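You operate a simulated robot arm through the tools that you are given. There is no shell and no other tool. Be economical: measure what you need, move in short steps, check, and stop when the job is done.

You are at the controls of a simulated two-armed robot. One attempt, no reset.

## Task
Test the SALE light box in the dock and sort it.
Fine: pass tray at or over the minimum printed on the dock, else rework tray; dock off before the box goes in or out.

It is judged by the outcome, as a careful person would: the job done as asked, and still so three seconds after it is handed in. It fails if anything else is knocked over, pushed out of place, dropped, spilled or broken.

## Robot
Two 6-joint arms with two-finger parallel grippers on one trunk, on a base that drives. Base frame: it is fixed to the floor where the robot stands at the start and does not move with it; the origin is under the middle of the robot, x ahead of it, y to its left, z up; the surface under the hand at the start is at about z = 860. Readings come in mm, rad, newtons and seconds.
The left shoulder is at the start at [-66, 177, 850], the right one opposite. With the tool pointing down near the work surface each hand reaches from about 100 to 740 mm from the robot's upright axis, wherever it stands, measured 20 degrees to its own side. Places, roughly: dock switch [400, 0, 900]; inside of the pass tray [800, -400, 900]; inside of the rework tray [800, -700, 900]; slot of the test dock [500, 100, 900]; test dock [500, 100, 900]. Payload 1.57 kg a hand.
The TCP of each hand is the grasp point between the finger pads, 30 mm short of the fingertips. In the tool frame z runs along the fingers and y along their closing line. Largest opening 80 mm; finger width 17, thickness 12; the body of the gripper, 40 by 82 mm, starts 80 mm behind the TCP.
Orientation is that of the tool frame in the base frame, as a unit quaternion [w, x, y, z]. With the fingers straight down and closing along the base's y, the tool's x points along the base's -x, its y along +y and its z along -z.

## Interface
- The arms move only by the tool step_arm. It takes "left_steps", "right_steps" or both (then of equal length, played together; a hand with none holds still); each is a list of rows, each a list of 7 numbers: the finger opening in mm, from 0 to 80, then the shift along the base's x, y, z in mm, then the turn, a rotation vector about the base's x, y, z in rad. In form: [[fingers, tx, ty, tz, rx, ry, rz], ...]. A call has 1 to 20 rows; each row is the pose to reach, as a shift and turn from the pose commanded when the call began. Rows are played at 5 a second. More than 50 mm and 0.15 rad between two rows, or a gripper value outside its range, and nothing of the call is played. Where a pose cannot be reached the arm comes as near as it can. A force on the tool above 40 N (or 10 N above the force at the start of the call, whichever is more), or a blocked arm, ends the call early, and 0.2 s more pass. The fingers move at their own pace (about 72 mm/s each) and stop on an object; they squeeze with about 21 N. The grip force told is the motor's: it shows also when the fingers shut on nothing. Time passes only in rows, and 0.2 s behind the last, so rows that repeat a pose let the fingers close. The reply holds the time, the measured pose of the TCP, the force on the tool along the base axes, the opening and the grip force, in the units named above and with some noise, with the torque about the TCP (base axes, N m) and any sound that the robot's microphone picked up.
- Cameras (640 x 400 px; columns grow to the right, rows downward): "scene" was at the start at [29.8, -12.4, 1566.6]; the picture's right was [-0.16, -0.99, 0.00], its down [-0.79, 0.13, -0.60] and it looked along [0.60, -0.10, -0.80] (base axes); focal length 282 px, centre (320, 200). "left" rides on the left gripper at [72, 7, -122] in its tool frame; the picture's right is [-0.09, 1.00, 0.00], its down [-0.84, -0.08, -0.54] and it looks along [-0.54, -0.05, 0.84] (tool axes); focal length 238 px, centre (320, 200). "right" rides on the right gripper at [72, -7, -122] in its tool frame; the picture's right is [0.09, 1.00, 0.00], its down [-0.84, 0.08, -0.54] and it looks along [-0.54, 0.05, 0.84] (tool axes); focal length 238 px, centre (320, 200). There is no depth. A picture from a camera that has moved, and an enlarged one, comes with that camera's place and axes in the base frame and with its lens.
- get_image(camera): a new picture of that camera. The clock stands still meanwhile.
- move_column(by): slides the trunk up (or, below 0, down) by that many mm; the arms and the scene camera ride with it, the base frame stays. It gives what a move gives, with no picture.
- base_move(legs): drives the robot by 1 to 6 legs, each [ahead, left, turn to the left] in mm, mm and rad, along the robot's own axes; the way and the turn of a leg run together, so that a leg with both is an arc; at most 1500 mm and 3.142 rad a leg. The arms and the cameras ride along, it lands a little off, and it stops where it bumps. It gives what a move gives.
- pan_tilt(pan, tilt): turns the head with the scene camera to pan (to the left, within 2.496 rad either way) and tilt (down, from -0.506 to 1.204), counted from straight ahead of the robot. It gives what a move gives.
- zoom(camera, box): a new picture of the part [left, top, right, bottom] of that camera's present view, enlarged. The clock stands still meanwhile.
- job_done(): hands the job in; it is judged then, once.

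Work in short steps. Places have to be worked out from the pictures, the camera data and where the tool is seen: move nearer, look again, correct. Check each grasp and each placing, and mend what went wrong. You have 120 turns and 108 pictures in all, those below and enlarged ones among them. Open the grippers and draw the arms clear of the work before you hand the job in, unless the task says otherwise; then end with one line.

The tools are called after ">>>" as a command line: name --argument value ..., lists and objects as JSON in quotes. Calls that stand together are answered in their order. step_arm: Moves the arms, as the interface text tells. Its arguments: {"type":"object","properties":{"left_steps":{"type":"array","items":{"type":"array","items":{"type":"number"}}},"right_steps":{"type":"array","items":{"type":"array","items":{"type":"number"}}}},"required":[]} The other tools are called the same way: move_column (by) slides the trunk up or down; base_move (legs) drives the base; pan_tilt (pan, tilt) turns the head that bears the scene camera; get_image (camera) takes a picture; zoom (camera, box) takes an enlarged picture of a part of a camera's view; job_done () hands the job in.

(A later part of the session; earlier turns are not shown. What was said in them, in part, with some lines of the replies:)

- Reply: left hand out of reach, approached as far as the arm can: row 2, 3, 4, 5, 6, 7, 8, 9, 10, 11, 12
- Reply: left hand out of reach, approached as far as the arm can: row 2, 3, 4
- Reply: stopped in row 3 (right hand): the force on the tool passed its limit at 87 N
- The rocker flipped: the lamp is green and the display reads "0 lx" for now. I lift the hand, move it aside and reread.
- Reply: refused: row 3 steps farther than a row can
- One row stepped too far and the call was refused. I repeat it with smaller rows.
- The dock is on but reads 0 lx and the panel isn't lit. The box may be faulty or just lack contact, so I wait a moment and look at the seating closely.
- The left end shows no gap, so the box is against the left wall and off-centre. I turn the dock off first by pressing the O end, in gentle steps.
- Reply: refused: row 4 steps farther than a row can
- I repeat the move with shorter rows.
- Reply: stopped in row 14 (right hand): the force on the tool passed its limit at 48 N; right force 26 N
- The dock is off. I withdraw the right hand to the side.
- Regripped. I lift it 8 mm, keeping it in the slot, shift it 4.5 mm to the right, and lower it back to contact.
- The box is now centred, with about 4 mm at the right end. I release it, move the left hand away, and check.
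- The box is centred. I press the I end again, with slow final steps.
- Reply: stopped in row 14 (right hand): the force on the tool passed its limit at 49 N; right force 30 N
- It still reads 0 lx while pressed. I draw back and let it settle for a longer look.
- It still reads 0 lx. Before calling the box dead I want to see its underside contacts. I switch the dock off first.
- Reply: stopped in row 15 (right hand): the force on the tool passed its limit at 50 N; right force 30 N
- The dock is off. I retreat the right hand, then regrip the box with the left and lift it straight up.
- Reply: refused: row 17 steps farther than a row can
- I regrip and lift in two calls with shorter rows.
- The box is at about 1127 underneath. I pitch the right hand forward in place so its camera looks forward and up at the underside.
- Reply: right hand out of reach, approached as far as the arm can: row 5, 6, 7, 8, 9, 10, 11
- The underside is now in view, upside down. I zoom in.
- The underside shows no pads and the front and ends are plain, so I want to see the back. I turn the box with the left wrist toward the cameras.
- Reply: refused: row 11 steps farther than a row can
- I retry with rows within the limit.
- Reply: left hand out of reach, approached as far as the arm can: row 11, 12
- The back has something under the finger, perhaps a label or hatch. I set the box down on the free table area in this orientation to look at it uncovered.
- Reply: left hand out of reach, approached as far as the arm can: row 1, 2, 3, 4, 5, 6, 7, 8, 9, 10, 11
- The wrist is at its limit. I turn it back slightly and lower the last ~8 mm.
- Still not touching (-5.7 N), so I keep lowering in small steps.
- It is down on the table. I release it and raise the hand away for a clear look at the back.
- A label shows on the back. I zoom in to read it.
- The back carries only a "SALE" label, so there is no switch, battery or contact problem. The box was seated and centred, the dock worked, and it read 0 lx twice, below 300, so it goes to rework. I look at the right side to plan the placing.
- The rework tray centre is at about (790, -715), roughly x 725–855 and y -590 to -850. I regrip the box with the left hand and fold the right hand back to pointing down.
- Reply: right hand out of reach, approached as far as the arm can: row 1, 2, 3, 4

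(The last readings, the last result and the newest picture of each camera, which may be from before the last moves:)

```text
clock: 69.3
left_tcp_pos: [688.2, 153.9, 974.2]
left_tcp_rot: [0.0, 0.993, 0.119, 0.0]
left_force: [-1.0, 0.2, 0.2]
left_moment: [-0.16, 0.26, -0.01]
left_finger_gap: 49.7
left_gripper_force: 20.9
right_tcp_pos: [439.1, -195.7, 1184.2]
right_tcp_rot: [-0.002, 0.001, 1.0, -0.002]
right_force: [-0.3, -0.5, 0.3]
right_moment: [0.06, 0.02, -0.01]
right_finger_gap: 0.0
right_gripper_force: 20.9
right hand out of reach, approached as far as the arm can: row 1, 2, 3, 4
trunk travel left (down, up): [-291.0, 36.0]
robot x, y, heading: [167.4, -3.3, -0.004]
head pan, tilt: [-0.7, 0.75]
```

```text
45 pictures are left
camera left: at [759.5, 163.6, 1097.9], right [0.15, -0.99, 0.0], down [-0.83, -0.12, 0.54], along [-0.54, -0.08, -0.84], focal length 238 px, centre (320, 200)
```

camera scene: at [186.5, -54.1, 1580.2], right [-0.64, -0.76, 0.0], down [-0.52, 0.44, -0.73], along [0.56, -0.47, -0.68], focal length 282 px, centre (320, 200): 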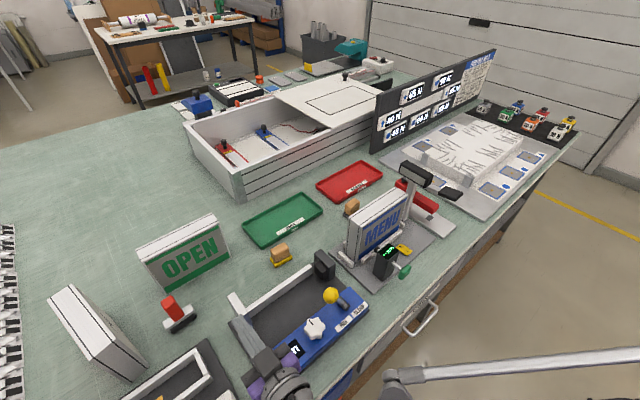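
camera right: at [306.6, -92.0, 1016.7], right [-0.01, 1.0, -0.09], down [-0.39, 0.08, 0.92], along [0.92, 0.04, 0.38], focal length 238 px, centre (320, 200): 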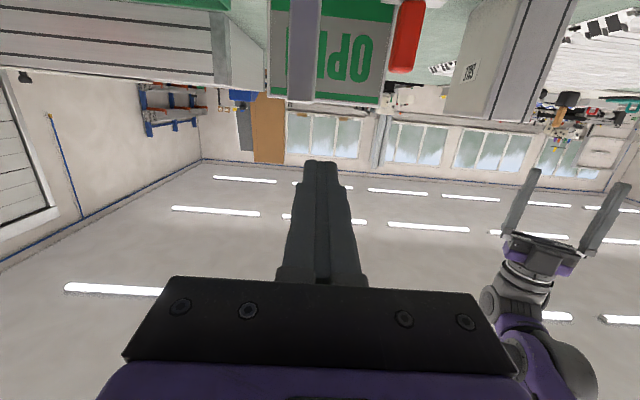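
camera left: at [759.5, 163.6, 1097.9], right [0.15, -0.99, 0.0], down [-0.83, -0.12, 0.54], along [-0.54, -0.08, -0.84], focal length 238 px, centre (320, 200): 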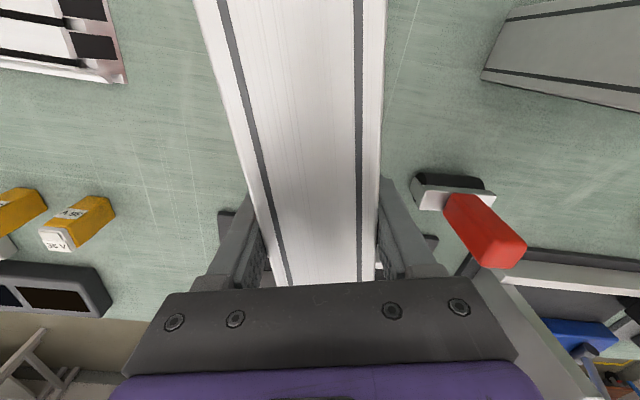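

Regripped. Before condemning the box I give it one more test with a longer dwell, since both readings were taken within a few seconds. I lift it and turn it back square.

>>> step_arm --left_steps '[[30, 0, 0, 20, 0, 0, 0], [30, 0, 0, 60, 0, 0, 0], [30, 0, 0, 100, 0, 0, 0], [30, 0, 0, 125, 0, 0, 0.13], [30, 0, 0, 125, 0, 0, 0.266], [30, 0, 0, 125, 0, 0, 0.4], [30, 0, 0, 125, 0, 0, 0.533], [30, 0, 0, 125, 0, 0, 0.666], [30, 0, 0, 125, 0, 0, 0.8], [30, 0, 0, 125, 0, 0, 0.933], [30, 0, 0, 125, 0, 0, 1.066], [30, 0, 0, 125, 0, 0, 1.2], [30, 0, 0, 125, 0, 0, 1.332], [30, -40, -8, 125, 0, 0, 1.332], [30, -80, -18, 125, 0, 0, 1.332], [30, -120, -28, 125, 0, 0, 1.332], [30, -160, -38, 125, 0, 0, 1.332], [30, -174, -38, 125, 0, 0, 1.332], [30, -174, -38, 125, 0, 0, 1.332]]'

>>> pan_tilt --pan 0.2 --tilt 0.9

```text
clock: 73.3
left_tcp_pos: [512.4, 114.2, 1102.1]
left_tcp_rot: [0.001, 0.707, 0.707, 0.0]
left_force: [0.0, 0.5, -5.4]
left_moment: [-0.03, 0.02, -0.01]
left_finger_gap: 49.7
left_gripper_force: 20.6
right_tcp_pos: [439.0, -194.8, 1184.1]
right_tcp_rot: [-0.001, 0.0, 1.0, -0.002]
right_force: [-0.2, -0.2, 0.0]
right_moment: [0.0, -0.01, 0.01]
right_finger_gap: 0.1
right_gripper_force: 21.2
trunk travel left (down, up): [-291.0, 36.0]
robot x, y, heading: [168.1, -3.9, -0.003]
head pan, tilt: [-0.7, 0.75]
```

```text
clock: 74.5
left_tcp_pos: [512.7, 116.2, 1101.8]
left_tcp_rot: [0.0, 0.707, 0.707, 0.0]
left_force: [-0.4, -0.5, -5.1]
left_moment: [-0.06, -0.03, -0.01]
left_finger_gap: 49.7
left_gripper_force: 21.1
right_tcp_pos: [438.5, -195.1, 1185.4]
right_tcp_rot: [-0.001, 0.0, 1.0, -0.003]
right_force: [-0.2, 0.5, -0.5]
right_moment: [0.0, -0.04, 0.0]
right_finger_gap: 0.2
right_gripper_force: 21.4
trunk travel left (down, up): [-291.0, 36.0]
robot x, y, heading: [165.4, 0.4, -0.003]
head pan, tilt: [0.201, 0.901]
```

I lower it to just above the walls and check the alignment.

>>> step_arm --left_steps '[[30, 1, 0, -30, 0, 0, 0], [30, 1, 0, -60, 0, 0, 0], [30, 1, 0, -72, 0, 0, 0], [30, 1, 0, -72, 0, 0, 0]]'

>>> zoom --camera "scene" --box '[220, 190, 380, 340]'

```text
clock: 75.5
left_tcp_pos: [514.7, 115.9, 1028.8]
left_tcp_rot: [0.0, 0.707, 0.707, 0.0]
left_force: [0.4, 0.0, -5.4]
left_moment: [-0.05, 0.02, 0.0]
left_finger_gap: 50.0
left_gripper_force: 21.2
right_tcp_pos: [439.3, -194.9, 1184.9]
right_tcp_rot: [-0.001, 0.001, 1.0, -0.003]
right_force: [-0.5, 0.5, -1.1]
right_moment: [-0.01, -0.03, 0.0]
right_finger_gap: 0.0
right_gripper_force: 21.3
trunk travel left (down, up): [-291.0, 36.0]
robot x, y, heading: [168.8, 1.2, -0.001]
head pan, tilt: [0.201, 0.901]
```

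```text
2.67 times, centred on (300, 265) of scene
camera zoom: at [197.4, 14.4, 1568.3], right [0.2, -0.98, 0.0], down [-0.77, -0.16, -0.62], along [0.61, 0.12, -0.78], focal length 752 px, centre (373, 27)
```

zoom: 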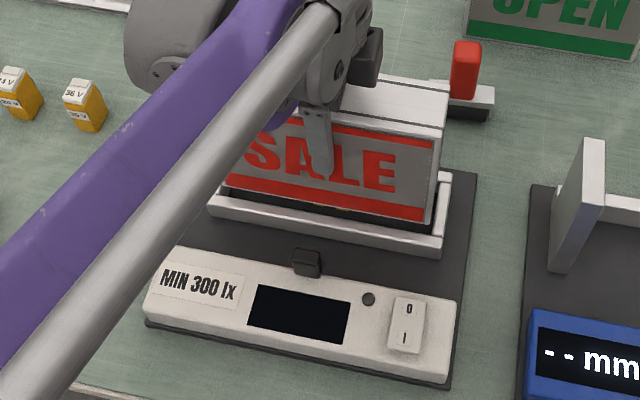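

Aligned. I lower it into the slot down to contact, with a gentle press.

>>> step_arm --left_steps '[[30, 0, 0, -10, 0, 0, 0], [30, 0, 0, -20, 0, 0, 0], [30, 0, 0, -30, 0, 0, 0], [30, 0, 0, -36, 0, 0, 0], [30, 0, 0, -40, 0, 0, 0], [30, 0, 0, -43, 0, 0, 0], [30, 0, 0, -46, 0, 0, 0], [30, 0, 0, -49, 0, 0, 0], [30, 0, 0, -51, 0, 0, 0], [30, 0, 0, -51, 0, 0, 0]]'

```text
clock: 77.7
left_tcp_pos: [514.6, 114.2, 977.7]
left_tcp_rot: [0.0, 0.707, 0.707, 0.0]
left_force: [1.9, -1.1, 14.4]
left_moment: [0.04, 0.16, -0.04]
left_finger_gap: 50.0
left_gripper_force: 20.9
right_tcp_pos: [438.6, -196.2, 1185.8]
right_tcp_rot: [0.0, 0.001, 1.0, -0.001]
right_force: [-0.6, 0.9, 0.5]
right_moment: [-0.02, 0.01, 0.0]
right_finger_gap: 0.0
right_gripper_force: 21.4
trunk travel left (down, up): [-291.0, 36.0]
robot x, y, heading: [162.2, -3.9, 0.001]
head pan, tilt: [0.201, 0.901]
```

It now sits about 3.5–5 mm above the table-rest grip height, apparently lower than in the last test. I release and rise away.

>>> step_arm --left_steps '[[80, 0, 0, 2, 0, 0, 0], [80, 0, 0, 2, 0, 0, 0], [80, 0, 0, 2, 0, 0, 0], [80, 0, 0, 40, 0, 0, 0], [80, 0, 0, 80, 0, 0, 0], [80, 0, 0, 120, 0, 0, 0], [80, 0, 40, 140, 0, 0, 0], [80, 0, 80, 140, 0, 0, 0], [80, 0, 120, 140, 0, 0, 0], [80, 0, 165, 140, 0, 0, 0], [80, 0, 165, 140, 0, 0, 0]]'

>>> zoom --camera "scene" --box '[260, 210, 340, 300]'

```text
clock: 80.1
left_tcp_pos: [514.5, 278.1, 1120.0]
left_tcp_rot: [0.001, 0.707, 0.707, -0.001]
left_force: [0.1, -0.4, 0.2]
left_moment: [0.01, -0.04, 0.0]
left_finger_gap: 79.9
left_gripper_force: 0.1
right_tcp_pos: [438.6, -195.3, 1184.7]
right_tcp_rot: [0.0, 0.001, 1.0, -0.002]
right_force: [0.1, -0.6, 0.7]
right_moment: [0.02, -0.03, -0.02]
right_finger_gap: 0.0
right_gripper_force: 20.7
trunk travel left (down, up): [-291.0, 36.0]
robot x, y, heading: [169.9, -2.1, -0.001]
head pan, tilt: [0.201, 0.901]
```

```text
4.44 times, centred on (300, 255) of scene
camera zoom: at [197.0, 13.6, 1568.3], right [0.2, -0.98, 0.0], down [-0.77, -0.15, -0.62], along [0.61, 0.12, -0.78], focal length 1254 px, centre (409, -44)
```

zoom: 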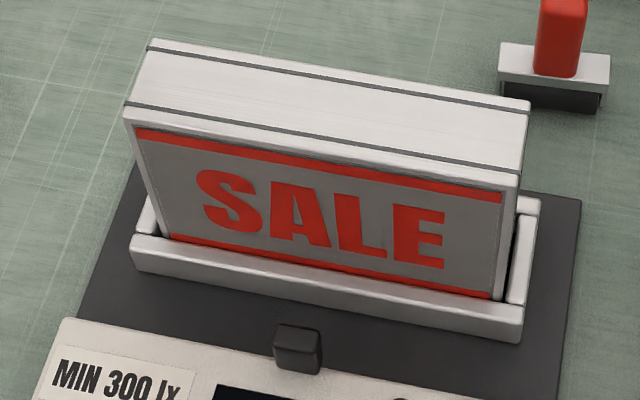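

It looks the same as in test 2: properly seated. I switch on with the right hand.

>>> step_arm --right_steps '[[0, -10, 40, -10, 0, 0, 0], [0, -20, 80, -30, 0, 0, 0], [0, -30, 120, -50, 0, 0, 0], [0, -40, 155, -70, 0, 0, 0], [0, -50, 190, -90, 0, 0, 0], [0, -50, 221, -115, 0, 0, 0], [0, -50, 221, -160, 0, 0, 0], [0, -50, 221, -205, 0, 0, 0], [0, -50, 221, -222, 0, 0, 0], [0, -50, 221, -229, 0, 0, 0], [0, -50, 221, -233, 0, 0, 0], [0, -50, 221, -236, 0, 0, 0], [0, -50, 221, -239, 0, 0, 0], [0, -50, 221, -242, 0, 0, 0], [0, -50, 221, -245, 0, 0, 0], [0, -50, 221, -248, 0, 0, 0], [0, -50, 221, -251, 0, 0, 0]]'

>>> get_image --camera "right"

```text
clock: 83.2
left_tcp_pos: [513.3, 277.2, 1120.7]
left_tcp_rot: [0.001, 0.707, 0.707, 0.0]
left_force: [-0.2, -0.1, -0.6]
left_moment: [-0.02, 0.02, 0.0]
left_finger_gap: 80.0
left_gripper_force: 0.1
right_tcp_pos: [389.2, 26.0, 944.7]
right_tcp_rot: [-0.002, 0.001, 1.0, -0.004]
right_force: [-8.0, -4.6, 31.2]
right_moment: [-0.11, 0.02, -0.04]
right_finger_gap: 0.0
right_gripper_force: 21.1
trunk travel left (down, up): [-291.0, 36.0]
robot x, y, heading: [166.8, -3.5, 0.004]
head pan, tilt: [0.201, 0.901]
stopped in row 15 (right hand): the force on the tool passed its limit at 49 N (the readings are from after the stop); the commanded pose is now the measured one
```

```text
42 pictures are left
camera right: at [317.4, 19.1, 1066.0], right [-0.09, 1.0, -0.01], down [0.84, 0.08, 0.54], along [0.54, 0.04, -0.84], focal length 238 px, centre (320, 200)
```

right: 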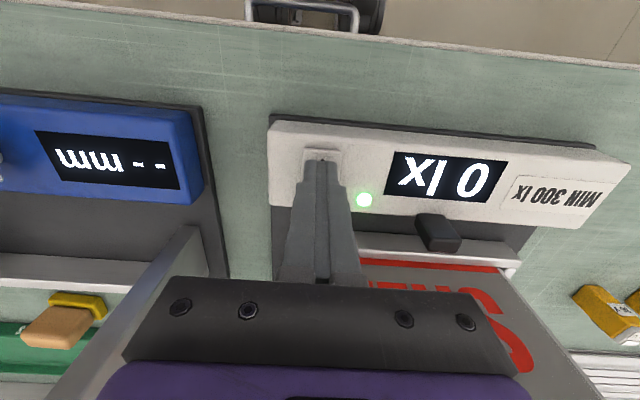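

It reads 0 lx again. I lift the right finger, wait, and press lightly on the box top with the closed left fingers to rule out a contact fault.

>>> step_arm --right_steps '[[0, 0, 0, 15, 0, 0, 0], [0, 0, 0, 40, 0, 0, 0], [0, 0, -40, 60, 0, 0, 0], [0, 0, -80, 60, 0, 0, 0], [0, 0, -120, 60, 0, 0, 0], [0, 0, -160, 60, 0, 0, 0]]'

>>> step_arm --left_steps '[[0, 0, -40, 0, 0, 0, 0], [0, 0, -80, 0, 0, 0, 0], [0, 0, -120, 0, 0, 0, 0], [0, 0, -158, 0, 0, 0, 0], [0, 0, -158, -30, 0, 0, 0], [0, 0, -158, -50, 0, 0, 0], [0, 0, -158, -58, 0, 0, 0], [0, 0, -158, -62, 0, 0, 0], [0, 0, -158, -65, 0, 0, 0], [0, 0, -158, -68, 0, 0, 0], [0, 0, -158, -71, 0, 0, 0], [0, 0, -158, -73, 0, 0, 0], [0, 0, -158, -75, 0, 0, 0]]'

>>> zoom --camera "scene" --box '[220, 190, 380, 340]'

```text
clock: 84.7
left_tcp_pos: [513.7, 277.8, 1120.0]
left_tcp_rot: [-0.001, 0.707, 0.707, 0.0]
left_force: [0.5, -0.1, 0.0]
left_moment: [-0.02, -0.01, 0.02]
left_finger_gap: 80.3
left_gripper_force: 0.0
right_tcp_pos: [388.6, -135.6, 1004.2]
right_tcp_rot: [0.0, -0.001, 1.0, -0.003]
right_force: [0.3, 0.5, 0.0]
right_moment: [0.02, -0.01, 0.04]
right_finger_gap: 0.0
right_gripper_force: 21.2
trunk travel left (down, up): [-291.0, 36.0]
robot x, y, heading: [168.9, -2.1, -0.004]
head pan, tilt: [0.201, 0.901]
```

```text
clock: 86.6
left_tcp_pos: [514.8, 119.6, 1060.0]
left_tcp_rot: [0.0, 0.707, 0.707, 0.001]
left_force: [-2.4, -0.3, 25.3]
left_moment: [-0.05, 0.07, 0.01]
left_finger_gap: 0.0
left_gripper_force: 20.8
right_tcp_pos: [387.5, -135.9, 1003.0]
right_tcp_rot: [-0.001, 0.001, 1.0, -0.002]
right_force: [0.4, -0.2, -0.2]
right_moment: [0.01, -0.02, -0.02]
right_finger_gap: 0.0
right_gripper_force: 21.3
trunk travel left (down, up): [-291.0, 36.0]
robot x, y, heading: [166.9, 1.3, 0.0]
head pan, tilt: [0.201, 0.901]
stopped in row 9 (left hand): the force on the tool passed its limit at 48 N (the readings are from after the stop); the commanded pose is now the measured one
```

```text
2.67 times, centred on (300, 265) of scene
camera zoom: at [195.3, 13.8, 1568.5], right [0.2, -0.98, 0.0], down [-0.77, -0.15, -0.62], along [0.61, 0.12, -0.78], focal length 752 px, centre (373, 27)
```

zoom: 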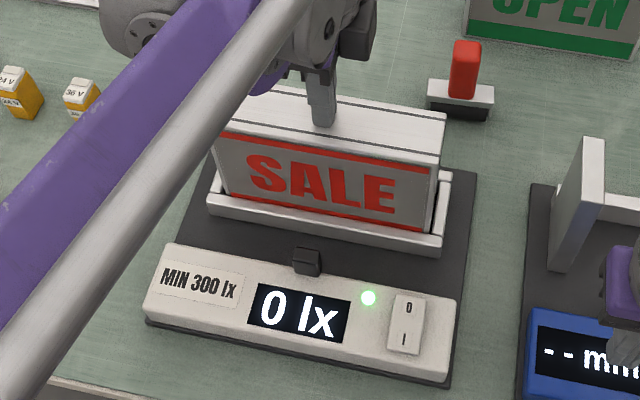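

Even pressed down firmly it stays dark at 0 lx, so the box is dead and goes to rework. I raise the left hand clear and switch the dock off.

>>> step_arm --left_steps '[[0, 0, 0, 20, 0, 0, 0], [0, 0, 0, 60, 0, 0, 0], [40, 0, 40, 60, 0, 0, 0], [80, 0, 80, 60, 0, 0, 0], [80, 0, 120, 60, 0, 0, 0], [80, 0, 158, 60, 0, 0, 0]]'

>>> step_arm --right_steps '[[0, 6, 0, 40, 0, 0, 0], [0, 12, 40, 50, 0, 0, 0], [0, 18, 80, 50, 0, 0, 0], [0, 24, 120, 50, 0, 0, 0], [0, 24, 159, 50, 0, 0, 0], [0, 24, 159, 10, 0, 0, 0], [0, 24, 159, -30, 0, 0, 0], [0, 24, 159, -42, 0, 0, 0], [0, 24, 159, -49, 0, 0, 0], [0, 24, 159, -54, 0, 0, 0], [0, 24, 159, -57, 0, 0, 0], [0, 24, 159, -60, 0, 0, 0], [0, 24, 159, -63, 0, 0, 0], [0, 24, 159, -66, 0, 0, 0], [0, 24, 159, -69, 0, 0, 0]]'

>>> get_image --camera "right"

```text
clock: 88.0
left_tcp_pos: [515.0, 280.9, 1120.4]
left_tcp_rot: [0.0, 0.707, 0.707, 0.001]
left_force: [0.4, 0.3, -1.0]
left_moment: [0.03, -0.01, 0.0]
left_finger_gap: 80.1
left_gripper_force: 0.0
right_tcp_pos: [389.5, -134.3, 1002.2]
right_tcp_rot: [-0.002, 0.001, 1.0, -0.004]
right_force: [-0.1, 0.2, -0.3]
right_moment: [-0.04, -0.03, 0.02]
right_finger_gap: 0.0
right_gripper_force: 20.6
trunk travel left (down, up): [-291.0, 36.0]
robot x, y, heading: [167.9, -2.2, -0.006]
head pan, tilt: [0.201, 0.901]
```

```text
clock: 90.8
left_tcp_pos: [512.7, 279.7, 1118.5]
left_tcp_rot: [0.0, 0.707, 0.707, 0.001]
left_force: [-0.3, 0.7, 0.7]
left_moment: [0.01, -0.03, -0.01]
left_finger_gap: 80.1
left_gripper_force: 0.1
right_tcp_pos: [412.3, 24.6, 944.5]
right_tcp_rot: [-0.001, 0.0, 1.0, -0.003]
right_force: [-2.0, -3.0, 27.5]
right_moment: [-0.1, 0.3, -0.09]
right_finger_gap: 0.2
right_gripper_force: 21.1
trunk travel left (down, up): [-291.0, 36.0]
robot x, y, heading: [169.0, 1.6, -0.003]
head pan, tilt: [0.201, 0.901]
stopped in row 13 (right hand): the force on the tool passed its limit at 50 N (the readings are from after the stop); the commanded pose is now the measured one
```

```text
40 pictures are left
camera right: at [341.9, 18.6, 1065.5], right [-0.09, 1.0, -0.01], down [0.84, 0.08, 0.54], along [0.54, 0.04, -0.84], focal length 238 px, centre (320, 200)
```

right: 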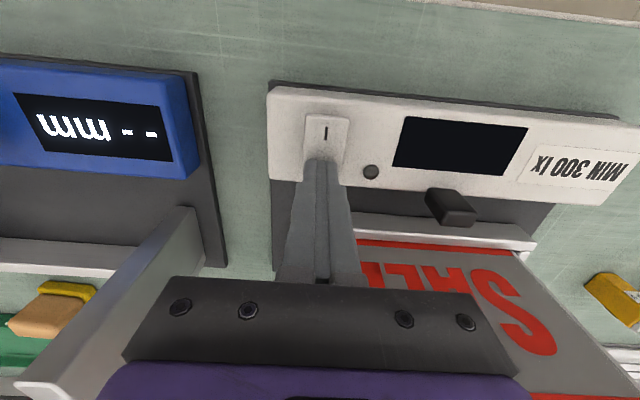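

The dock is off. I withdraw the right hand high, then grip the box with the left and lift it out.

>>> step_arm --right_steps '[[0, 0, 0, 20, 0, 0, 0], [0, 0, 0, 60, 0, 0, 0], [0, 0, -20, 95, 0, 0, 0], [0, 0, -50, 130, 0, 0, 0], [0, 0, -80, 165, 0, 0, 0], [0, 0, -110, 200, 0, 0, 0], [0, 0, -145, 230, 0, 0, 0], [0, 0, -185, 245, 0, 0, 0], [0, 0, -220, 250, 0, 0, 0]]'

>>> step_arm --left_steps '[[80, 0, -40, 0, 0, 0, 0], [80, 0, -80, 0, 0, 0, 0], [80, 0, -120, 0, 0, 0, 0], [80, 0, -160, 0, 0, 0, 0], [80, 0, -160, -40, 0, 0, 0], [80, 0, -160, -80, 0, 0, 0], [80, 0, -160, -115, 0, 0, 0], [80, 0, -160, -138, 0, 0, 0], [80, 0, -160, -138, 0, 0, 0], [30, 0, -160, -138, 0, 0, 0], [30, 0, -160, -138, 0, 0, 0], [30, 0, -160, -138, 0, 0, 0], [30, 0, -160, -120, 0, 0, 0], [30, 0, -160, -85, 0, 0, 0], [30, 0, -160, -45, 0, 0, 0], [30, 0, -160, 0, 0, 0, 0], [30, 15, -145, 30, 0, 0, 0], [30, 30, -130, 60, 0, 0, 0], [30, 45, -120, 90, 0, 0, 0], [30, 60, -110, 120, 0, 0, 0]]'

>>> pan_tilt --pan -0.7 --tilt 0.75

>>> get_image --camera "scene"

```text
clock: 92.8
left_tcp_pos: [515.4, 278.8, 1118.2]
left_tcp_rot: [0.0, 0.707, 0.707, 0.0]
left_force: [0.2, -0.6, 0.7]
left_moment: [0.04, 0.03, 0.0]
left_finger_gap: 80.0
left_gripper_force: 0.1
right_tcp_pos: [413.0, -193.6, 1192.1]
right_tcp_rot: [-0.001, 0.0, 1.0, -0.004]
right_force: [-1.1, -0.3, -0.2]
right_moment: [0.0, -0.03, 0.0]
right_finger_gap: 0.1
right_gripper_force: 21.0
trunk travel left (down, up): [-291.0, 36.0]
robot x, y, heading: [167.3, -1.7, -0.002]
head pan, tilt: [0.201, 0.901]
```

```text
clock: 97.0
left_tcp_pos: [577.9, 169.1, 1239.5]
left_tcp_rot: [0.001, 0.707, 0.707, -0.001]
left_force: [0.2, 0.6, -5.4]
left_moment: [0.02, 0.03, -0.05]
left_finger_gap: 49.9
left_gripper_force: 21.0
right_tcp_pos: [416.5, -193.1, 1191.2]
right_tcp_rot: [-0.002, 0.001, 1.0, -0.003]
right_force: [1.1, -0.1, 1.3]
right_moment: [-0.01, 0.02, -0.03]
right_finger_gap: 0.3
right_gripper_force: 21.6
trunk travel left (down, up): [-291.0, 36.0]
robot x, y, heading: [167.8, -1.4, -0.003]
head pan, tilt: [0.201, 0.901]
```

```text
clock: 98.2
left_tcp_pos: [575.3, 169.2, 1240.1]
left_tcp_rot: [-0.001, 0.708, 0.707, 0.0]
left_force: [-0.6, 0.4, -5.3]
left_moment: [-0.02, 0.0, -0.02]
left_finger_gap: 49.9
left_gripper_force: 20.8
right_tcp_pos: [414.5, -193.5, 1191.5]
right_tcp_rot: [-0.002, 0.001, 1.0, -0.004]
right_force: [0.2, 0.7, 0.2]
right_moment: [0.02, 0.0, 0.02]
right_finger_gap: 0.0
right_gripper_force: 20.8
trunk travel left (down, up): [-291.0, 36.0]
robot x, y, heading: [165.9, -0.8, -0.002]
head pan, tilt: [-0.7, 0.75]
```

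```text
39 pictures are left
camera scene: at [186.8, -54.0, 1580.2], right [-0.64, -0.76, 0.0], down [-0.52, 0.44, -0.73], along [0.56, -0.47, -0.68], focal length 282 px, centre (320, 200)
```

scene: 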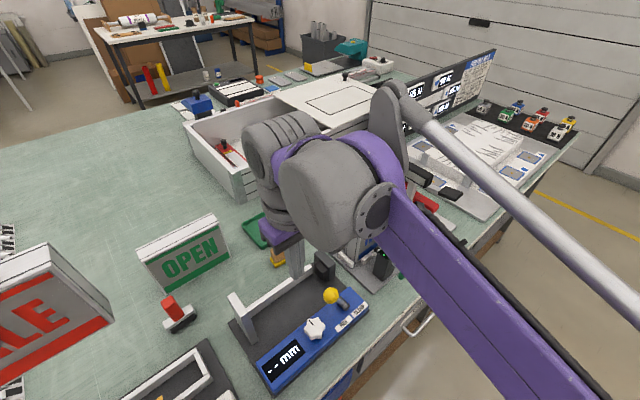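

The box is held high, with its bottom at about 1125. I drive to the right in stages.

>>> base_move --legs '[[0, -420, 0]]'

>>> get_image --camera "scene"

```text
clock: 102.4
left_tcp_pos: [576.0, -249.5, 1240.7]
left_tcp_rot: [0.001, 0.707, 0.707, 0.0]
left_force: [0.4, 0.5, -4.9]
left_moment: [-0.01, 0.03, -0.03]
left_finger_gap: 50.1
left_gripper_force: 20.9
right_tcp_pos: [412.8, -612.6, 1191.0]
right_tcp_rot: [-0.002, 0.001, 1.0, -0.003]
right_force: [-0.5, 1.0, 0.1]
right_moment: [0.01, -0.01, 0.0]
right_finger_gap: 0.0
right_gripper_force: 21.0
trunk travel left (down, up): [-291.0, 36.0]
robot x, y, heading: [164.5, -422.8, -0.012]
head pan, tilt: [-0.7, 0.75]
```

```text
38 pictures are left
camera scene: at [185.6, -473.3, 1580.2], right [-0.65, -0.76, 0.0], down [-0.52, 0.44, -0.73], along [0.56, -0.47, -0.68], focal length 282 px, centre (320, 200)
```

scene: 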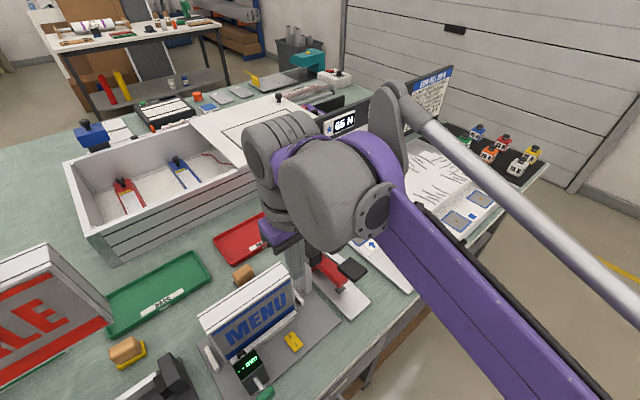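

The way is clear. I drive on another 420 mm and correct the small heading error.

>>> base_move --legs '[[0, -420, 0.012]]'

>>> pan_tilt --pan 0.15 --tilt 0.85

>>> get_image --camera "scene"

>>> get_image --camera "left"

```text
clock: 105.1
left_tcp_pos: [572.2, -484.9, 1238.5]
left_tcp_rot: [-0.001, 0.703, 0.711, 0.003]
left_force: [-0.1, -0.6, -5.8]
left_moment: [0.0, 0.0, -0.03]
left_finger_gap: 50.0
left_gripper_force: 20.7
right_tcp_pos: [413.5, -848.2, 1191.4]
right_tcp_rot: [-0.001, -0.004, 1.0, -0.003]
right_force: [0.8, 0.4, -0.5]
right_moment: [0.04, -0.01, 0.01]
right_finger_gap: 0.0
right_gripper_force: 21.1
trunk travel left (down, up): [-291.0, 36.0]
robot x, y, heading: [163.0, -654.1, 0.014]
head pan, tilt: [-0.7, 0.75]
stopped in leg 1: the robot was blocked; the commanded pose is now the measured one
```

```text
clock: 106.3
left_tcp_pos: [572.4, -480.2, 1239.8]
left_tcp_rot: [0.001, 0.703, 0.711, 0.0]
left_force: [0.2, -0.1, -5.7]
left_moment: [-0.03, 0.04, -0.05]
left_finger_gap: 50.0
left_gripper_force: 20.8
right_tcp_pos: [412.9, -845.4, 1191.6]
right_tcp_rot: [-0.002, -0.004, 1.0, -0.003]
right_force: [0.0, 0.9, 0.5]
right_moment: [0.0, -0.01, -0.02]
right_finger_gap: 0.1
right_gripper_force: 21.3
trunk travel left (down, up): [-291.0, 36.0]
robot x, y, heading: [161.5, -657.7, 0.011]
head pan, tilt: [0.15, 0.85]
```

```text
37 pictures are left
camera scene: at [198.3, -643.2, 1572.2], right [0.16, -0.99, 0.0], down [-0.74, -0.12, -0.66], along [0.65, 0.1, -0.75], focal length 282 px, centre (320, 200)
```

scene: 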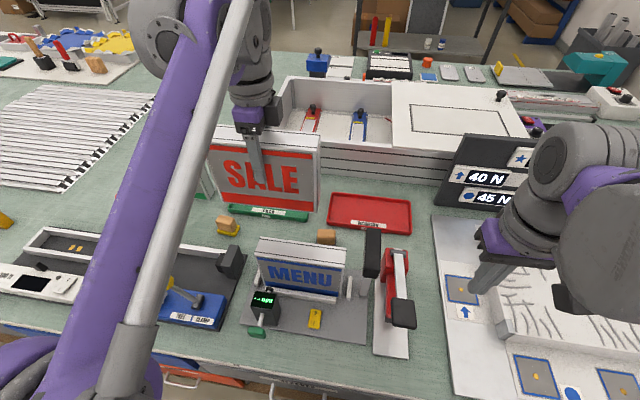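

```text
36 pictures are left
camera left: at [578.0, -409.5, 1362.2], right [1.0, -0.08, 0.0], down [-0.07, -0.84, 0.54], along [-0.04, -0.54, -0.84], focal length 238 px, centre (320, 200)
```

left: 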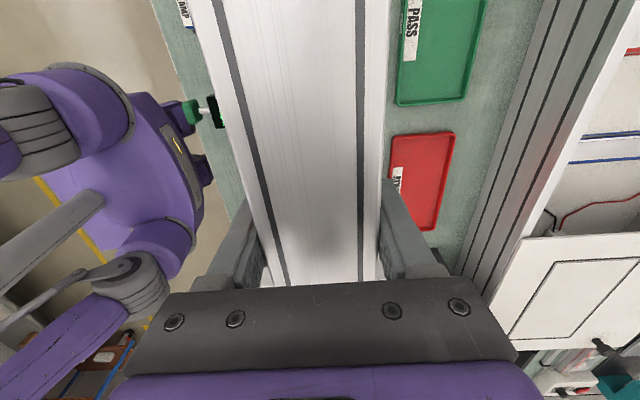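

The base is blocked at y ≈ -655, likely by a table leg, but the tray is still within reach across the front. The tray spans about x 709–852, y -583 to -835, centre (781, -709). I extend forward over the pass side first, then slide over.

>>> step_arm --left_steps '[[30, 25, 0, -15, 0, 0, 0], [30, 55, 0, -35, 0, 0, 0], [30, 85, 0, -60, 0, 0, 0], [30, 115, 0, -85, 0, 0, 0], [30, 145, 0, -110, 0, 0, 0], [30, 175, 0, -130, 0, 0, 0], [30, 205, 0, -145, 0, 0, 0], [30, 207, 0, -145, 0, 0, 0]]'

>>> get_image --camera "left"

```text
clock: 108.1
left_tcp_pos: [779.6, -480.8, 1093.1]
left_tcp_rot: [0.001, 0.703, 0.711, 0.0]
left_force: [-0.3, -0.3, -5.1]
left_moment: [0.01, -0.02, 0.0]
left_finger_gap: 49.9
left_gripper_force: 21.1
right_tcp_pos: [413.4, -845.2, 1192.0]
right_tcp_rot: [-0.001, -0.005, 1.0, -0.003]
right_force: [-0.1, -0.3, -0.2]
right_moment: [0.0, -0.02, 0.0]
right_finger_gap: 0.0
right_gripper_force: 21.4
trunk travel left (down, up): [-291.0, 36.0]
robot x, y, heading: [160.7, -650.8, 0.006]
head pan, tilt: [0.15, 0.85]
```

```text
35 pictures are left
camera left: at [784.8, -409.8, 1216.7], right [1.0, -0.08, 0.0], down [-0.07, -0.84, 0.54], along [-0.04, -0.54, -0.84], focal length 238 px, centre (320, 200)
```

left: 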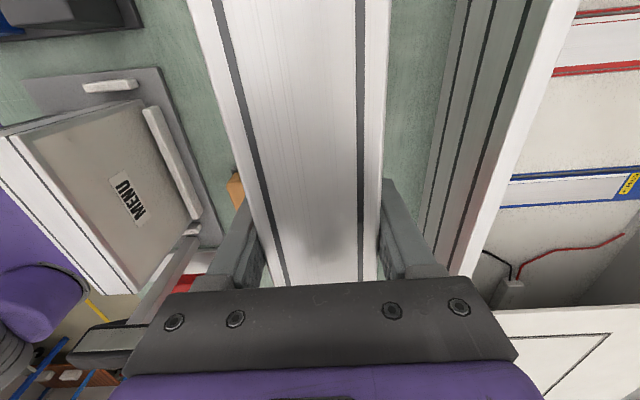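

Clear. I slide right over the tray while lowering to about 1050.

>>> step_arm --left_steps '[[30, 0, -30, -8, 0, 0, 0], [30, 0, -60, -16, 0, 0, 0], [30, 0, -90, -24, 0, 0, 0], [30, 0, -120, -32, 0, 0, 0], [30, 0, -150, -40, 0, 0, 0], [30, 0, -180, -43, 0, 0, 0], [30, 0, -210, -43, 0, 0, 0], [30, 0, -230, -43, 0, 0, 0], [30, 0, -230, -43, 0, 0, 0]]'

>>> get_image --camera "scene"

>>> get_image --camera "left"

```text
clock: 110.1
left_tcp_pos: [778.1, -710.6, 1051.7]
left_tcp_rot: [0.0, 0.703, 0.711, 0.001]
left_force: [0.3, 0.4, -6.1]
left_moment: [-0.04, 0.02, 0.02]
left_finger_gap: 49.7
left_gripper_force: 20.8
right_tcp_pos: [413.8, -844.2, 1191.4]
right_tcp_rot: [-0.002, -0.004, 1.0, -0.003]
right_force: [0.2, 0.0, 0.8]
right_moment: [-0.02, -0.02, 0.0]
right_finger_gap: 0.0
right_gripper_force: 20.9
trunk travel left (down, up): [-291.0, 36.0]
robot x, y, heading: [162.0, -654.2, 0.006]
head pan, tilt: [0.15, 0.85]
```

```text
34 pictures are left
camera scene: at [198.2, -643.1, 1572.2], right [0.16, -0.99, 0.0], down [-0.74, -0.12, -0.66], along [0.65, 0.1, -0.75], focal length 282 px, centre (320, 200)
```

scene: 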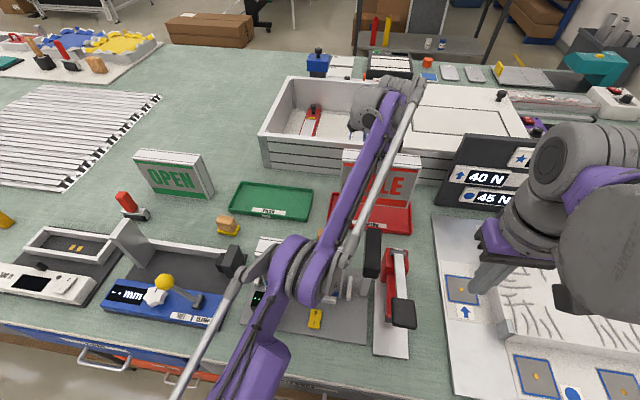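

```text
33 pictures are left
camera left: at [783.5, -638.1, 1174.5], right [1.0, -0.08, 0.0], down [-0.07, -0.84, 0.54], along [-0.04, -0.54, -0.84], focal length 238 px, centre (320, 200)
```

left: 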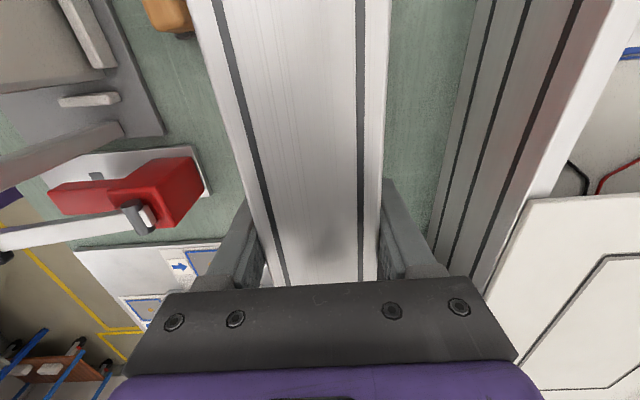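

The box is roughly over the red tray. I zoom in to check its place before lowering.

>>> zoom --camera "scene" --box '[300, 130, 440, 260]'

>>> get_image --camera "right"

```text
3.08 times, centred on (370, 195) of scene
camera zoom: at [198.2, -643.1, 1572.2], right [0.16, -0.99, 0.0], down [-0.74, -0.12, -0.66], along [0.65, 0.1, -0.75], focal length 868 px, centre (166, 215)
```

zoom: 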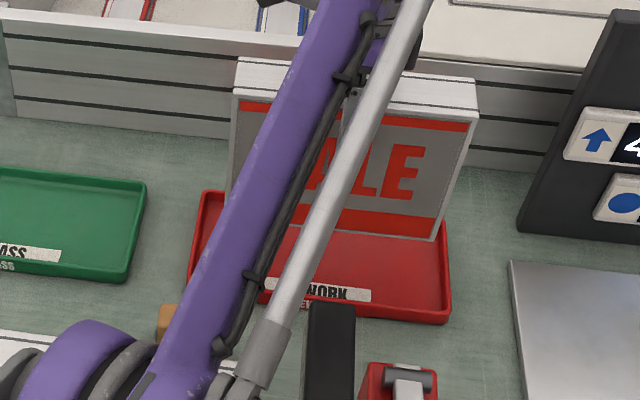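

```text
31 pictures are left
camera right: at [342.7, -852.0, 1313.8], right [-0.1, 0.99, -0.01], down [0.84, 0.09, 0.54], along [0.54, 0.05, -0.84], focal length 238 px, centre (320, 200)
```

right: 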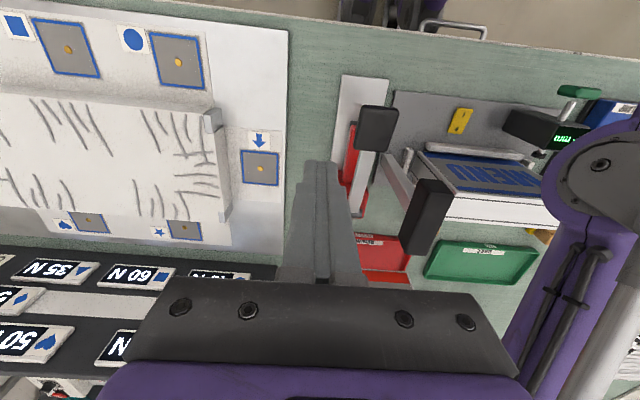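

The box right end is at y ≈ -810 and the tray spans about x 706–832, y -582 to -833, so I shift x by -8 and lower gently.

>>> step_arm --left_steps '[[30, -4, 0, -15, 0, 0, 0], [30, -8, 1, -30, 0, 0, 0], [30, -8, 1, -45, 0, 0, 0], [30, -8, 1, -55, 0, 0, 0], [30, -8, 1, -60, 0, 0, 0], [30, -8, 1, -63, 0, 0, 0], [30, -8, 1, -66, 0, 0, 0], [30, -8, 1, -66, 0, 0, 0]]'

>>> zoom --camera "scene" --box '[300, 130, 440, 260]'

```text
clock: 111.9
left_tcp_pos: [766.9, -710.4, 989.5]
left_tcp_rot: [0.002, 0.703, 0.711, 0.002]
left_force: [-0.5, 0.5, -5.5]
left_moment: [0.02, 0.01, -0.02]
left_finger_gap: 49.8
left_gripper_force: 21.1
right_tcp_pos: [409.4, -845.0, 1193.0]
right_tcp_rot: [0.001, -0.004, 1.0, -0.003]
right_force: [-1.0, 0.0, 0.5]
right_moment: [0.04, 0.01, -0.02]
right_finger_gap: 0.0
right_gripper_force: 20.9
trunk travel left (down, up): [-291.0, 36.0]
robot x, y, heading: [162.8, -654.8, 0.007]
head pan, tilt: [0.15, 0.85]
```

```text
3.08 times, centred on (370, 195) of scene
camera zoom: at [192.1, -643.6, 1572.6], right [0.16, -0.99, 0.0], down [-0.74, -0.12, -0.66], along [0.65, 0.1, -0.75], focal length 868 px, centre (166, 215)
```

zoom: 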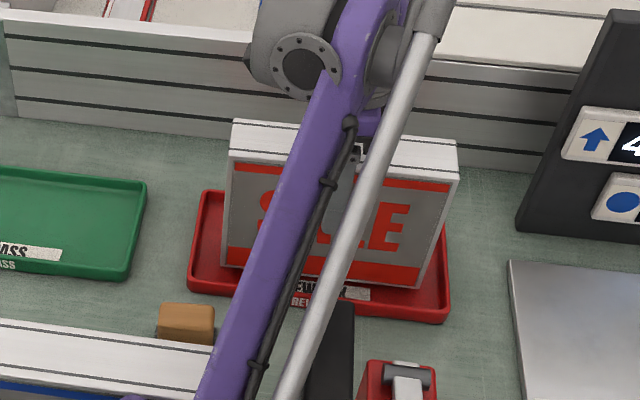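

The scene camera shifted about 6 mm, so the arm may be touching something. I look at the whole picture before going on.

>>> get_image --camera "scene"

>>> get_image --camera "right"

```text
29 pictures are left
camera scene: at [192.1, -643.6, 1572.6], right [0.16, -0.99, 0.0], down [-0.74, -0.12, -0.66], along [0.65, 0.1, -0.75], focal length 282 px, centre (320, 200)
```

scene: 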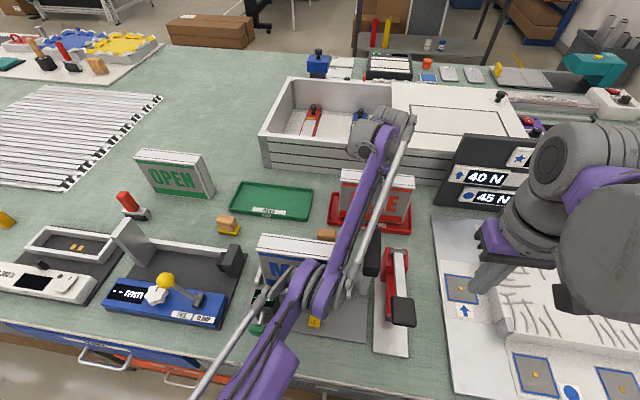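

```text
28 pictures are left
camera right: at [337.7, -852.5, 1314.8], right [-0.1, 0.99, -0.01], down [0.84, 0.09, 0.54], along [0.54, 0.05, -0.84], focal length 238 px, centre (320, 200)
```

right: 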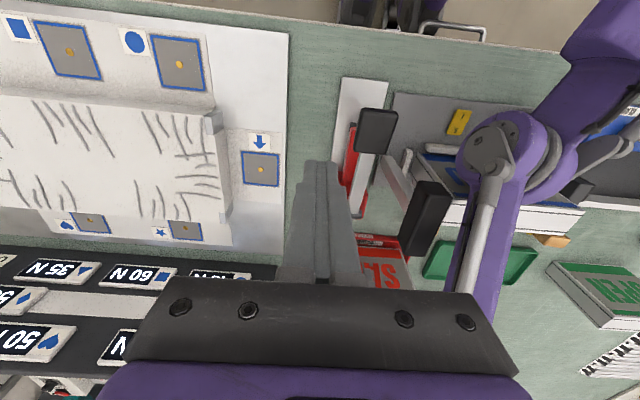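

The elbow is right above the MENU box and the body has been pushed slightly back, so it is probably touching. I go straight back up along the same path.

>>> step_arm --left_steps '[[30, 0, 0, 10, 0, 0, 0], [30, 0, 0, 25, 0, 0, 0], [30, 0, 0, 45, 0, 0, 0], [30, 2, 0, 66, 0, 0, 0], [30, 4, 0, 75, 0, 0, 0]]'

>>> get_image --camera "scene"

>>> zoom --camera "right" --box '[340, 60, 640, 260]'

```text
clock: 113.1
left_tcp_pos: [773.4, -707.7, 1060.8]
left_tcp_rot: [0.001, 0.704, 0.711, 0.0]
left_force: [0.4, -0.2, -5.3]
left_moment: [-0.02, 0.0, 0.02]
left_finger_gap: 49.6
left_gripper_force: 21.7
right_tcp_pos: [412.9, -845.6, 1192.1]
right_tcp_rot: [-0.001, -0.004, 1.0, -0.004]
right_force: [-0.4, 0.5, 0.3]
right_moment: [-0.05, -0.01, 0.01]
right_finger_gap: 0.0
right_gripper_force: 21.4
trunk travel left (down, up): [-291.0, 36.0]
robot x, y, heading: [164.8, -658.4, 0.011]
head pan, tilt: [0.15, 0.85]
```

```text
27 pictures are left
camera scene: at [198.1, -643.5, 1572.1], right [0.16, -0.99, 0.0], down [-0.74, -0.12, -0.66], along [0.65, 0.1, -0.75], focal length 282 px, centre (320, 200)
```

scene: 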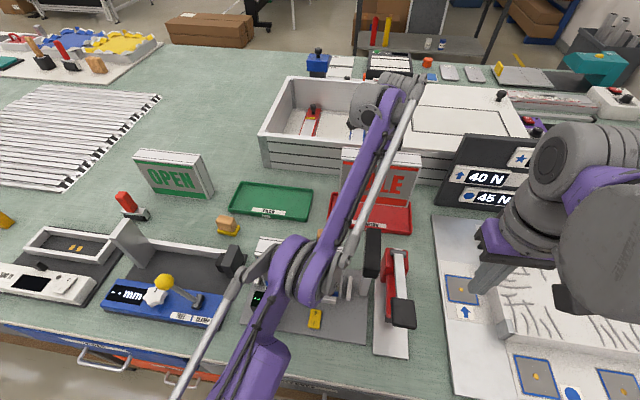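

```text
2.00 times, centred on (490, 160) of right
camera zoom: at [342.6, -852.4, 1313.7], right [-0.1, 0.99, -0.01], down [0.84, 0.09, 0.54], along [0.54, 0.05, -0.84], focal length 477 px, centre (-20, 280)
```

zoom: 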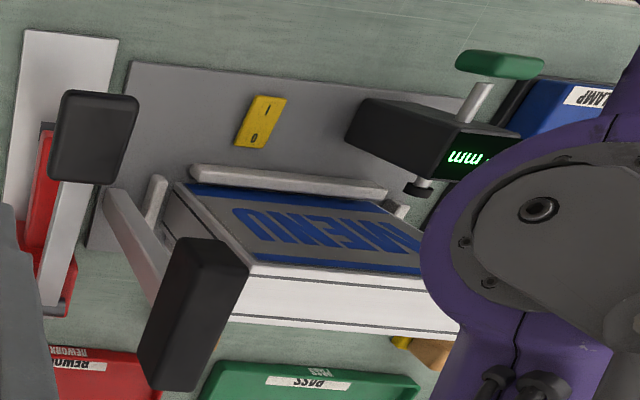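

The body is back to normal and MENU looks in place. A shorter reach and higher shoulder will raise the elbow, so I raise the trunk 36 mm and drive forward a little.

>>> move_column --by 35

>>> base_move --legs '[[50, 0, 0]]'

```text
clock: 113.9
left_tcp_pos: [775.5, -710.5, 1096.0]
left_tcp_rot: [0.0, 0.703, 0.711, 0.0]
left_force: [-0.2, -0.1, -5.1]
left_moment: [0.0, 0.01, -0.01]
left_finger_gap: 49.8
left_gripper_force: 21.0
right_tcp_pos: [413.5, -844.6, 1226.8]
right_tcp_rot: [-0.002, -0.004, 1.0, -0.004]
right_force: [-0.5, -0.2, 0.4]
right_moment: [0.03, -0.03, -0.02]
right_finger_gap: 0.0
right_gripper_force: 21.1
trunk travel left (down, up): [-326.0, 1.0]
robot x, y, heading: [165.2, -654.3, 0.007]
head pan, tilt: [0.15, 0.85]
```

```text
clock: 114.6
left_tcp_pos: [775.9, -711.7, 1095.0]
left_tcp_rot: [0.0, 0.704, 0.711, 0.001]
left_force: [-0.2, 0.2, -5.5]
left_moment: [-0.02, 0.0, 0.04]
left_finger_gap: 50.0
left_gripper_force: 20.7
right_tcp_pos: [413.4, -846.2, 1226.3]
right_tcp_rot: [-0.002, -0.003, 1.0, -0.004]
right_force: [-0.2, 0.2, 0.8]
right_moment: [0.0, -0.03, 0.01]
right_finger_gap: 0.0
right_gripper_force: 21.3
trunk travel left (down, up): [-326.0, 1.0]
robot x, y, heading: [166.1, -653.3, 0.007]
head pan, tilt: [0.15, 0.85]
stopped in leg 1: the robot was blocked; the commanded pose is now the measured one
```

Forward is blocked too, but the raised trunk should lift the elbow about 40 mm. I lower in part and watch for any push on the body.

>>> step_arm --left_steps '[[30, -2, 0, -25, 0, 0, 0], [30, -4, 0, -50, 0, 0, 0], [30, -6, 0, -70, 0, 0, 0], [30, -7, 0, -85, 0, 0, 0], [30, -7, 0, -95, 0, 0, 0], [30, -7, 0, -95, 0, 0, 0]]'

>>> zoom --camera "right" --box '[340, 60, 640, 260]'

>>> get_image --camera "scene"

```text
clock: 116.0
left_tcp_pos: [769.4, -711.3, 999.8]
left_tcp_rot: [0.0, 0.704, 0.711, 0.001]
left_force: [-0.6, -0.1, -5.2]
left_moment: [0.0, -0.02, 0.0]
left_finger_gap: 49.9
left_gripper_force: 20.9
right_tcp_pos: [415.1, -845.3, 1226.5]
right_tcp_rot: [-0.001, -0.003, 1.0, -0.003]
right_force: [-0.2, -0.8, 0.9]
right_moment: [-0.03, 0.01, 0.0]
right_finger_gap: 0.0
right_gripper_force: 20.8
trunk travel left (down, up): [-326.0, 1.0]
robot x, y, heading: [166.5, -652.8, 0.006]
head pan, tilt: [0.15, 0.85]
```

```text
2.00 times, centred on (490, 160) of right
camera zoom: at [343.9, -852.1, 1348.6], right [-0.1, 1.0, -0.01], down [0.84, 0.09, 0.54], along [0.54, 0.05, -0.84], focal length 477 px, centre (-20, 280)
```

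zoom: 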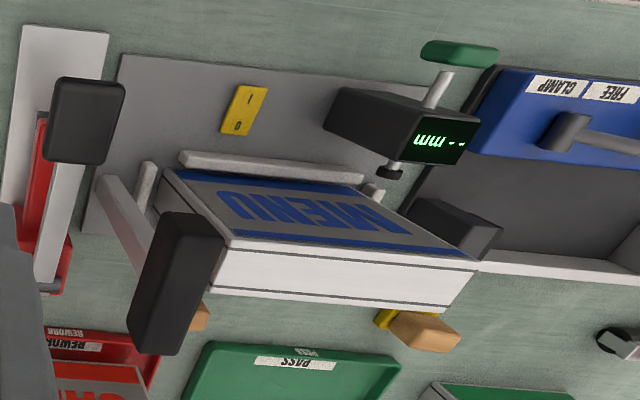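

```text
24 pictures are left
camera scene: at [198.1, -642.8, 1608.0], right [0.16, -0.99, 0.0], down [-0.74, -0.12, -0.66], along [0.65, 0.1, -0.75], focal length 282 px, centre (320, 200)
```

scene: 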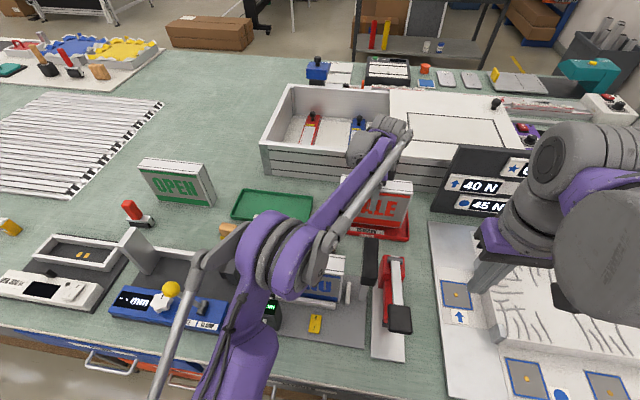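

The elbow is now well above MENU, with no push on the body, and MENU stands undisturbed. I lower the last ~20 mm.

>>> step_arm --left_steps '[[30, 0, 0, -6, 0, 0, 0], [30, 0, 0, -10, 0, 0, 0], [30, 0, 0, -13, 0, 0, 0], [30, 0, 0, -16, 0, 0, 0], [30, 0, 0, -16, 0, 0, 0]]'

>>> zoom --camera "scene" --box '[300, 140, 440, 270]'

```text
clock: 117.2
left_tcp_pos: [769.8, -711.1, 984.2]
left_tcp_rot: [0.0, 0.704, 0.71, 0.0]
left_force: [0.1, 0.3, -5.7]
left_moment: [0.0, -0.01, 0.0]
left_finger_gap: 50.0
left_gripper_force: 20.7
right_tcp_pos: [414.9, -846.6, 1227.8]
right_tcp_rot: [-0.002, -0.004, 1.0, -0.003]
right_force: [0.1, -0.3, -0.3]
right_moment: [0.0, 0.02, 0.02]
right_finger_gap: 0.2
right_gripper_force: 21.2
trunk travel left (down, up): [-326.0, 1.0]
robot x, y, heading: [166.3, -654.5, 0.008]
head pan, tilt: [0.15, 0.85]
```

```text
3.08 times, centred on (370, 205) of scene
camera zoom: at [198.2, -642.8, 1608.0], right [0.16, -0.99, 0.0], down [-0.74, -0.12, -0.66], along [0.65, 0.1, -0.75], focal length 868 px, centre (166, 185)
```

zoom: 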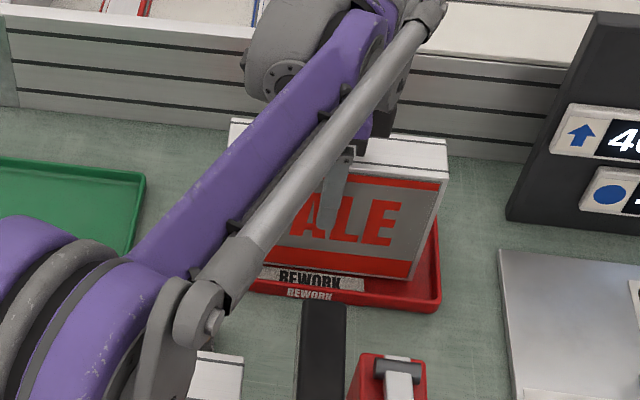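

The box is inside the rim on all sides. I lower it to contact.

>>> step_arm --left_steps '[[30, 0, 0, -2, 0, 0, 0], [30, 0, 0, -4, 0, 0, 0], [30, 0, 0, -6, 0, 0, 0], [30, 0, 0, -6, 0, 0, 0]]'

```text
clock: 118.2
left_tcp_pos: [769.7, -712.5, 977.5]
left_tcp_rot: [0.0, 0.704, 0.71, 0.002]
left_force: [-0.2, 0.4, -5.9]
left_moment: [0.0, 0.02, 0.02]
left_finger_gap: 50.1
left_gripper_force: 21.3
right_tcp_pos: [413.8, -846.5, 1227.0]
right_tcp_rot: [-0.002, -0.004, 1.0, -0.003]
right_force: [-0.6, 0.5, -0.1]
right_moment: [-0.04, -0.03, -0.01]
right_finger_gap: 0.0
right_gripper_force: 20.9
trunk travel left (down, up): [-326.0, 1.0]
robot x, y, heading: [164.5, -657.2, 0.007]
head pan, tilt: [0.15, 0.85]
```

>>> step_arm --left_steps '[[30, 0, 0, -2, 0, 0, 0], [30, 0, 0, -4, 0, 0, 0], [30, 0, 0, -5, 0, 0, 0], [30, 0, 0, -5, 0, 0, 0]]'

```text
clock: 119.2
left_tcp_pos: [768.8, -710.1, 974.7]
left_tcp_rot: [0.001, 0.704, 0.71, 0.001]
left_force: [3.5, -1.5, 15.4]
left_moment: [-0.01, 0.12, 0.0]
left_finger_gap: 49.2
left_gripper_force: 20.3
right_tcp_pos: [413.6, -845.3, 1227.9]
right_tcp_rot: [-0.001, -0.003, 1.0, -0.003]
right_force: [-0.4, -0.4, -0.1]
right_moment: [0.0, -0.01, 0.01]
right_finger_gap: 0.1
right_gripper_force: 21.0
trunk travel left (down, up): [-326.0, 1.0]
robot x, y, heading: [162.6, -654.5, 0.007]
head pan, tilt: [0.15, 0.85]
```

Contact felt (+15 N). I release, rise, and retract to the left and back.

>>> step_arm --left_steps '[[80, 0, 0, 2, 0, 0, 0], [80, 0, 0, 2, 0, 0, 0], [80, 0, 0, 2, 0, 0, 0], [80, 0, 0, 30, 0, 0, 0], [80, 0, 0, 60, 0, 0, 0], [80, 0, 0, 90, 0, 0, 0], [80, 0, 0, 118, 0, 0, 0], [80, 0, 40, 120, 0, 0, 0], [80, 0, 80, 120, 0, 0, 0], [80, 0, 120, 120, 0, 0, 0], [80, 0, 160, 120, 0, 0, 0], [80, 0, 200, 125, 0, 0, 0], [80, -30, 230, 140, 0, 0, 0], [80, -60, 240, 165, 0, 0, 0], [80, -90, 240, 190, 0, 0, 0], [80, -120, 240, 215, 0, 0, 0], [80, -150, 240, 240, 0, 0, 0], [80, -180, 240, 260, 0, 0, 0]]'

>>> get_image --camera "scene"

>>> zoom --camera "scene" --box '[220, 140, 440, 350]'

```text
clock: 123.0
left_tcp_pos: [583.9, -471.9, 1233.6]
left_tcp_rot: [0.0, 0.704, 0.71, 0.001]
left_force: [-1.0, -0.3, -0.4]
left_moment: [-0.01, -0.02, -0.02]
left_finger_gap: 79.8
left_gripper_force: 0.0
right_tcp_pos: [412.3, -845.4, 1227.1]
right_tcp_rot: [0.0, -0.003, 1.0, -0.003]
right_force: [-0.8, 0.4, 0.0]
right_moment: [0.0, -0.04, 0.0]
right_finger_gap: 0.0
right_gripper_force: 21.2
trunk travel left (down, up): [-326.0, 1.0]
robot x, y, heading: [168.5, -651.0, 0.002]
head pan, tilt: [0.15, 0.85]
```

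```text
22 pictures are left
camera scene: at [196.1, -642.8, 1608.0], right [0.16, -0.99, 0.0], down [-0.74, -0.12, -0.66], along [0.65, 0.1, -0.75], focal length 282 px, centre (320, 200)
```

scene: 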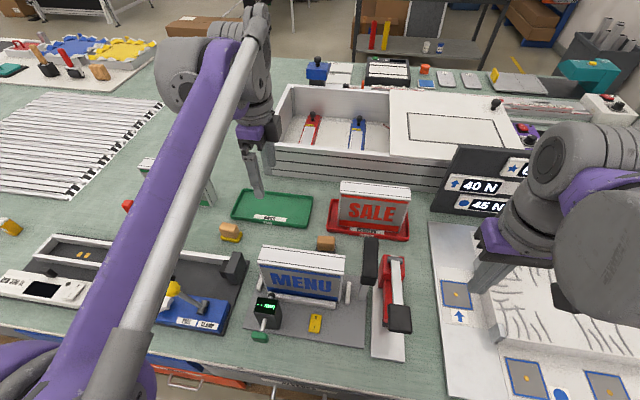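

```text
1.90 times, centred on (330, 245) of scene
camera zoom: at [196.1, -642.8, 1608.0], right [0.16, -0.99, 0.0], down [-0.74, -0.12, -0.66], along [0.65, 0.1, -0.75], focal length 537 px, centre (301, 114)
```

zoom: 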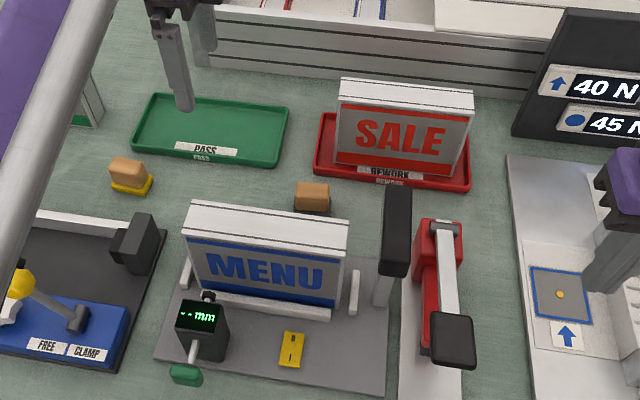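

SALE stands upright in the rework tray, MENU and everything else is in place, and the dock is off. I open the right gripper too, then hand in.

>>> step_arm --right_steps '[[40, 0, 0, 0, 0, 0, 0], [80, 0, 0, 0, 0, 0, 0], [80, 0, 0, 0, 0, 0, 0], [80, 0, 0, 0, 0, 0, 0]]'

>>> job_done

```text
clock: 124.0
left_tcp_pos: [586.4, -471.4, 1234.0]
left_tcp_rot: [0.0, 0.704, 0.71, 0.001]
left_force: [0.8, -0.4, -0.3]
left_moment: [-0.02, 0.04, 0.0]
left_finger_gap: 79.9
left_gripper_force: 0.1
right_tcp_pos: [413.1, -846.1, 1227.2]
right_tcp_rot: [-0.002, -0.003, 1.0, -0.005]
right_force: [-0.3, 0.1, 0.7]
right_moment: [0.02, 0.01, 0.01]
right_finger_gap: 79.9
right_gripper_force: 0.0
trunk travel left (down, up): [-326.0, 1.0]
robot x, y, heading: [168.9, -654.9, 0.009]
head pan, tilt: [0.15, 0.85]
```

```text
The job is handed in.
```

The SALE box read 0 lx in all three dock tests (minimum 300), so it is standing in the rework tray with the dock off; while placing it the left arm probably touched the MENU box's fixture briefly, and MENU still looks upright and in place.
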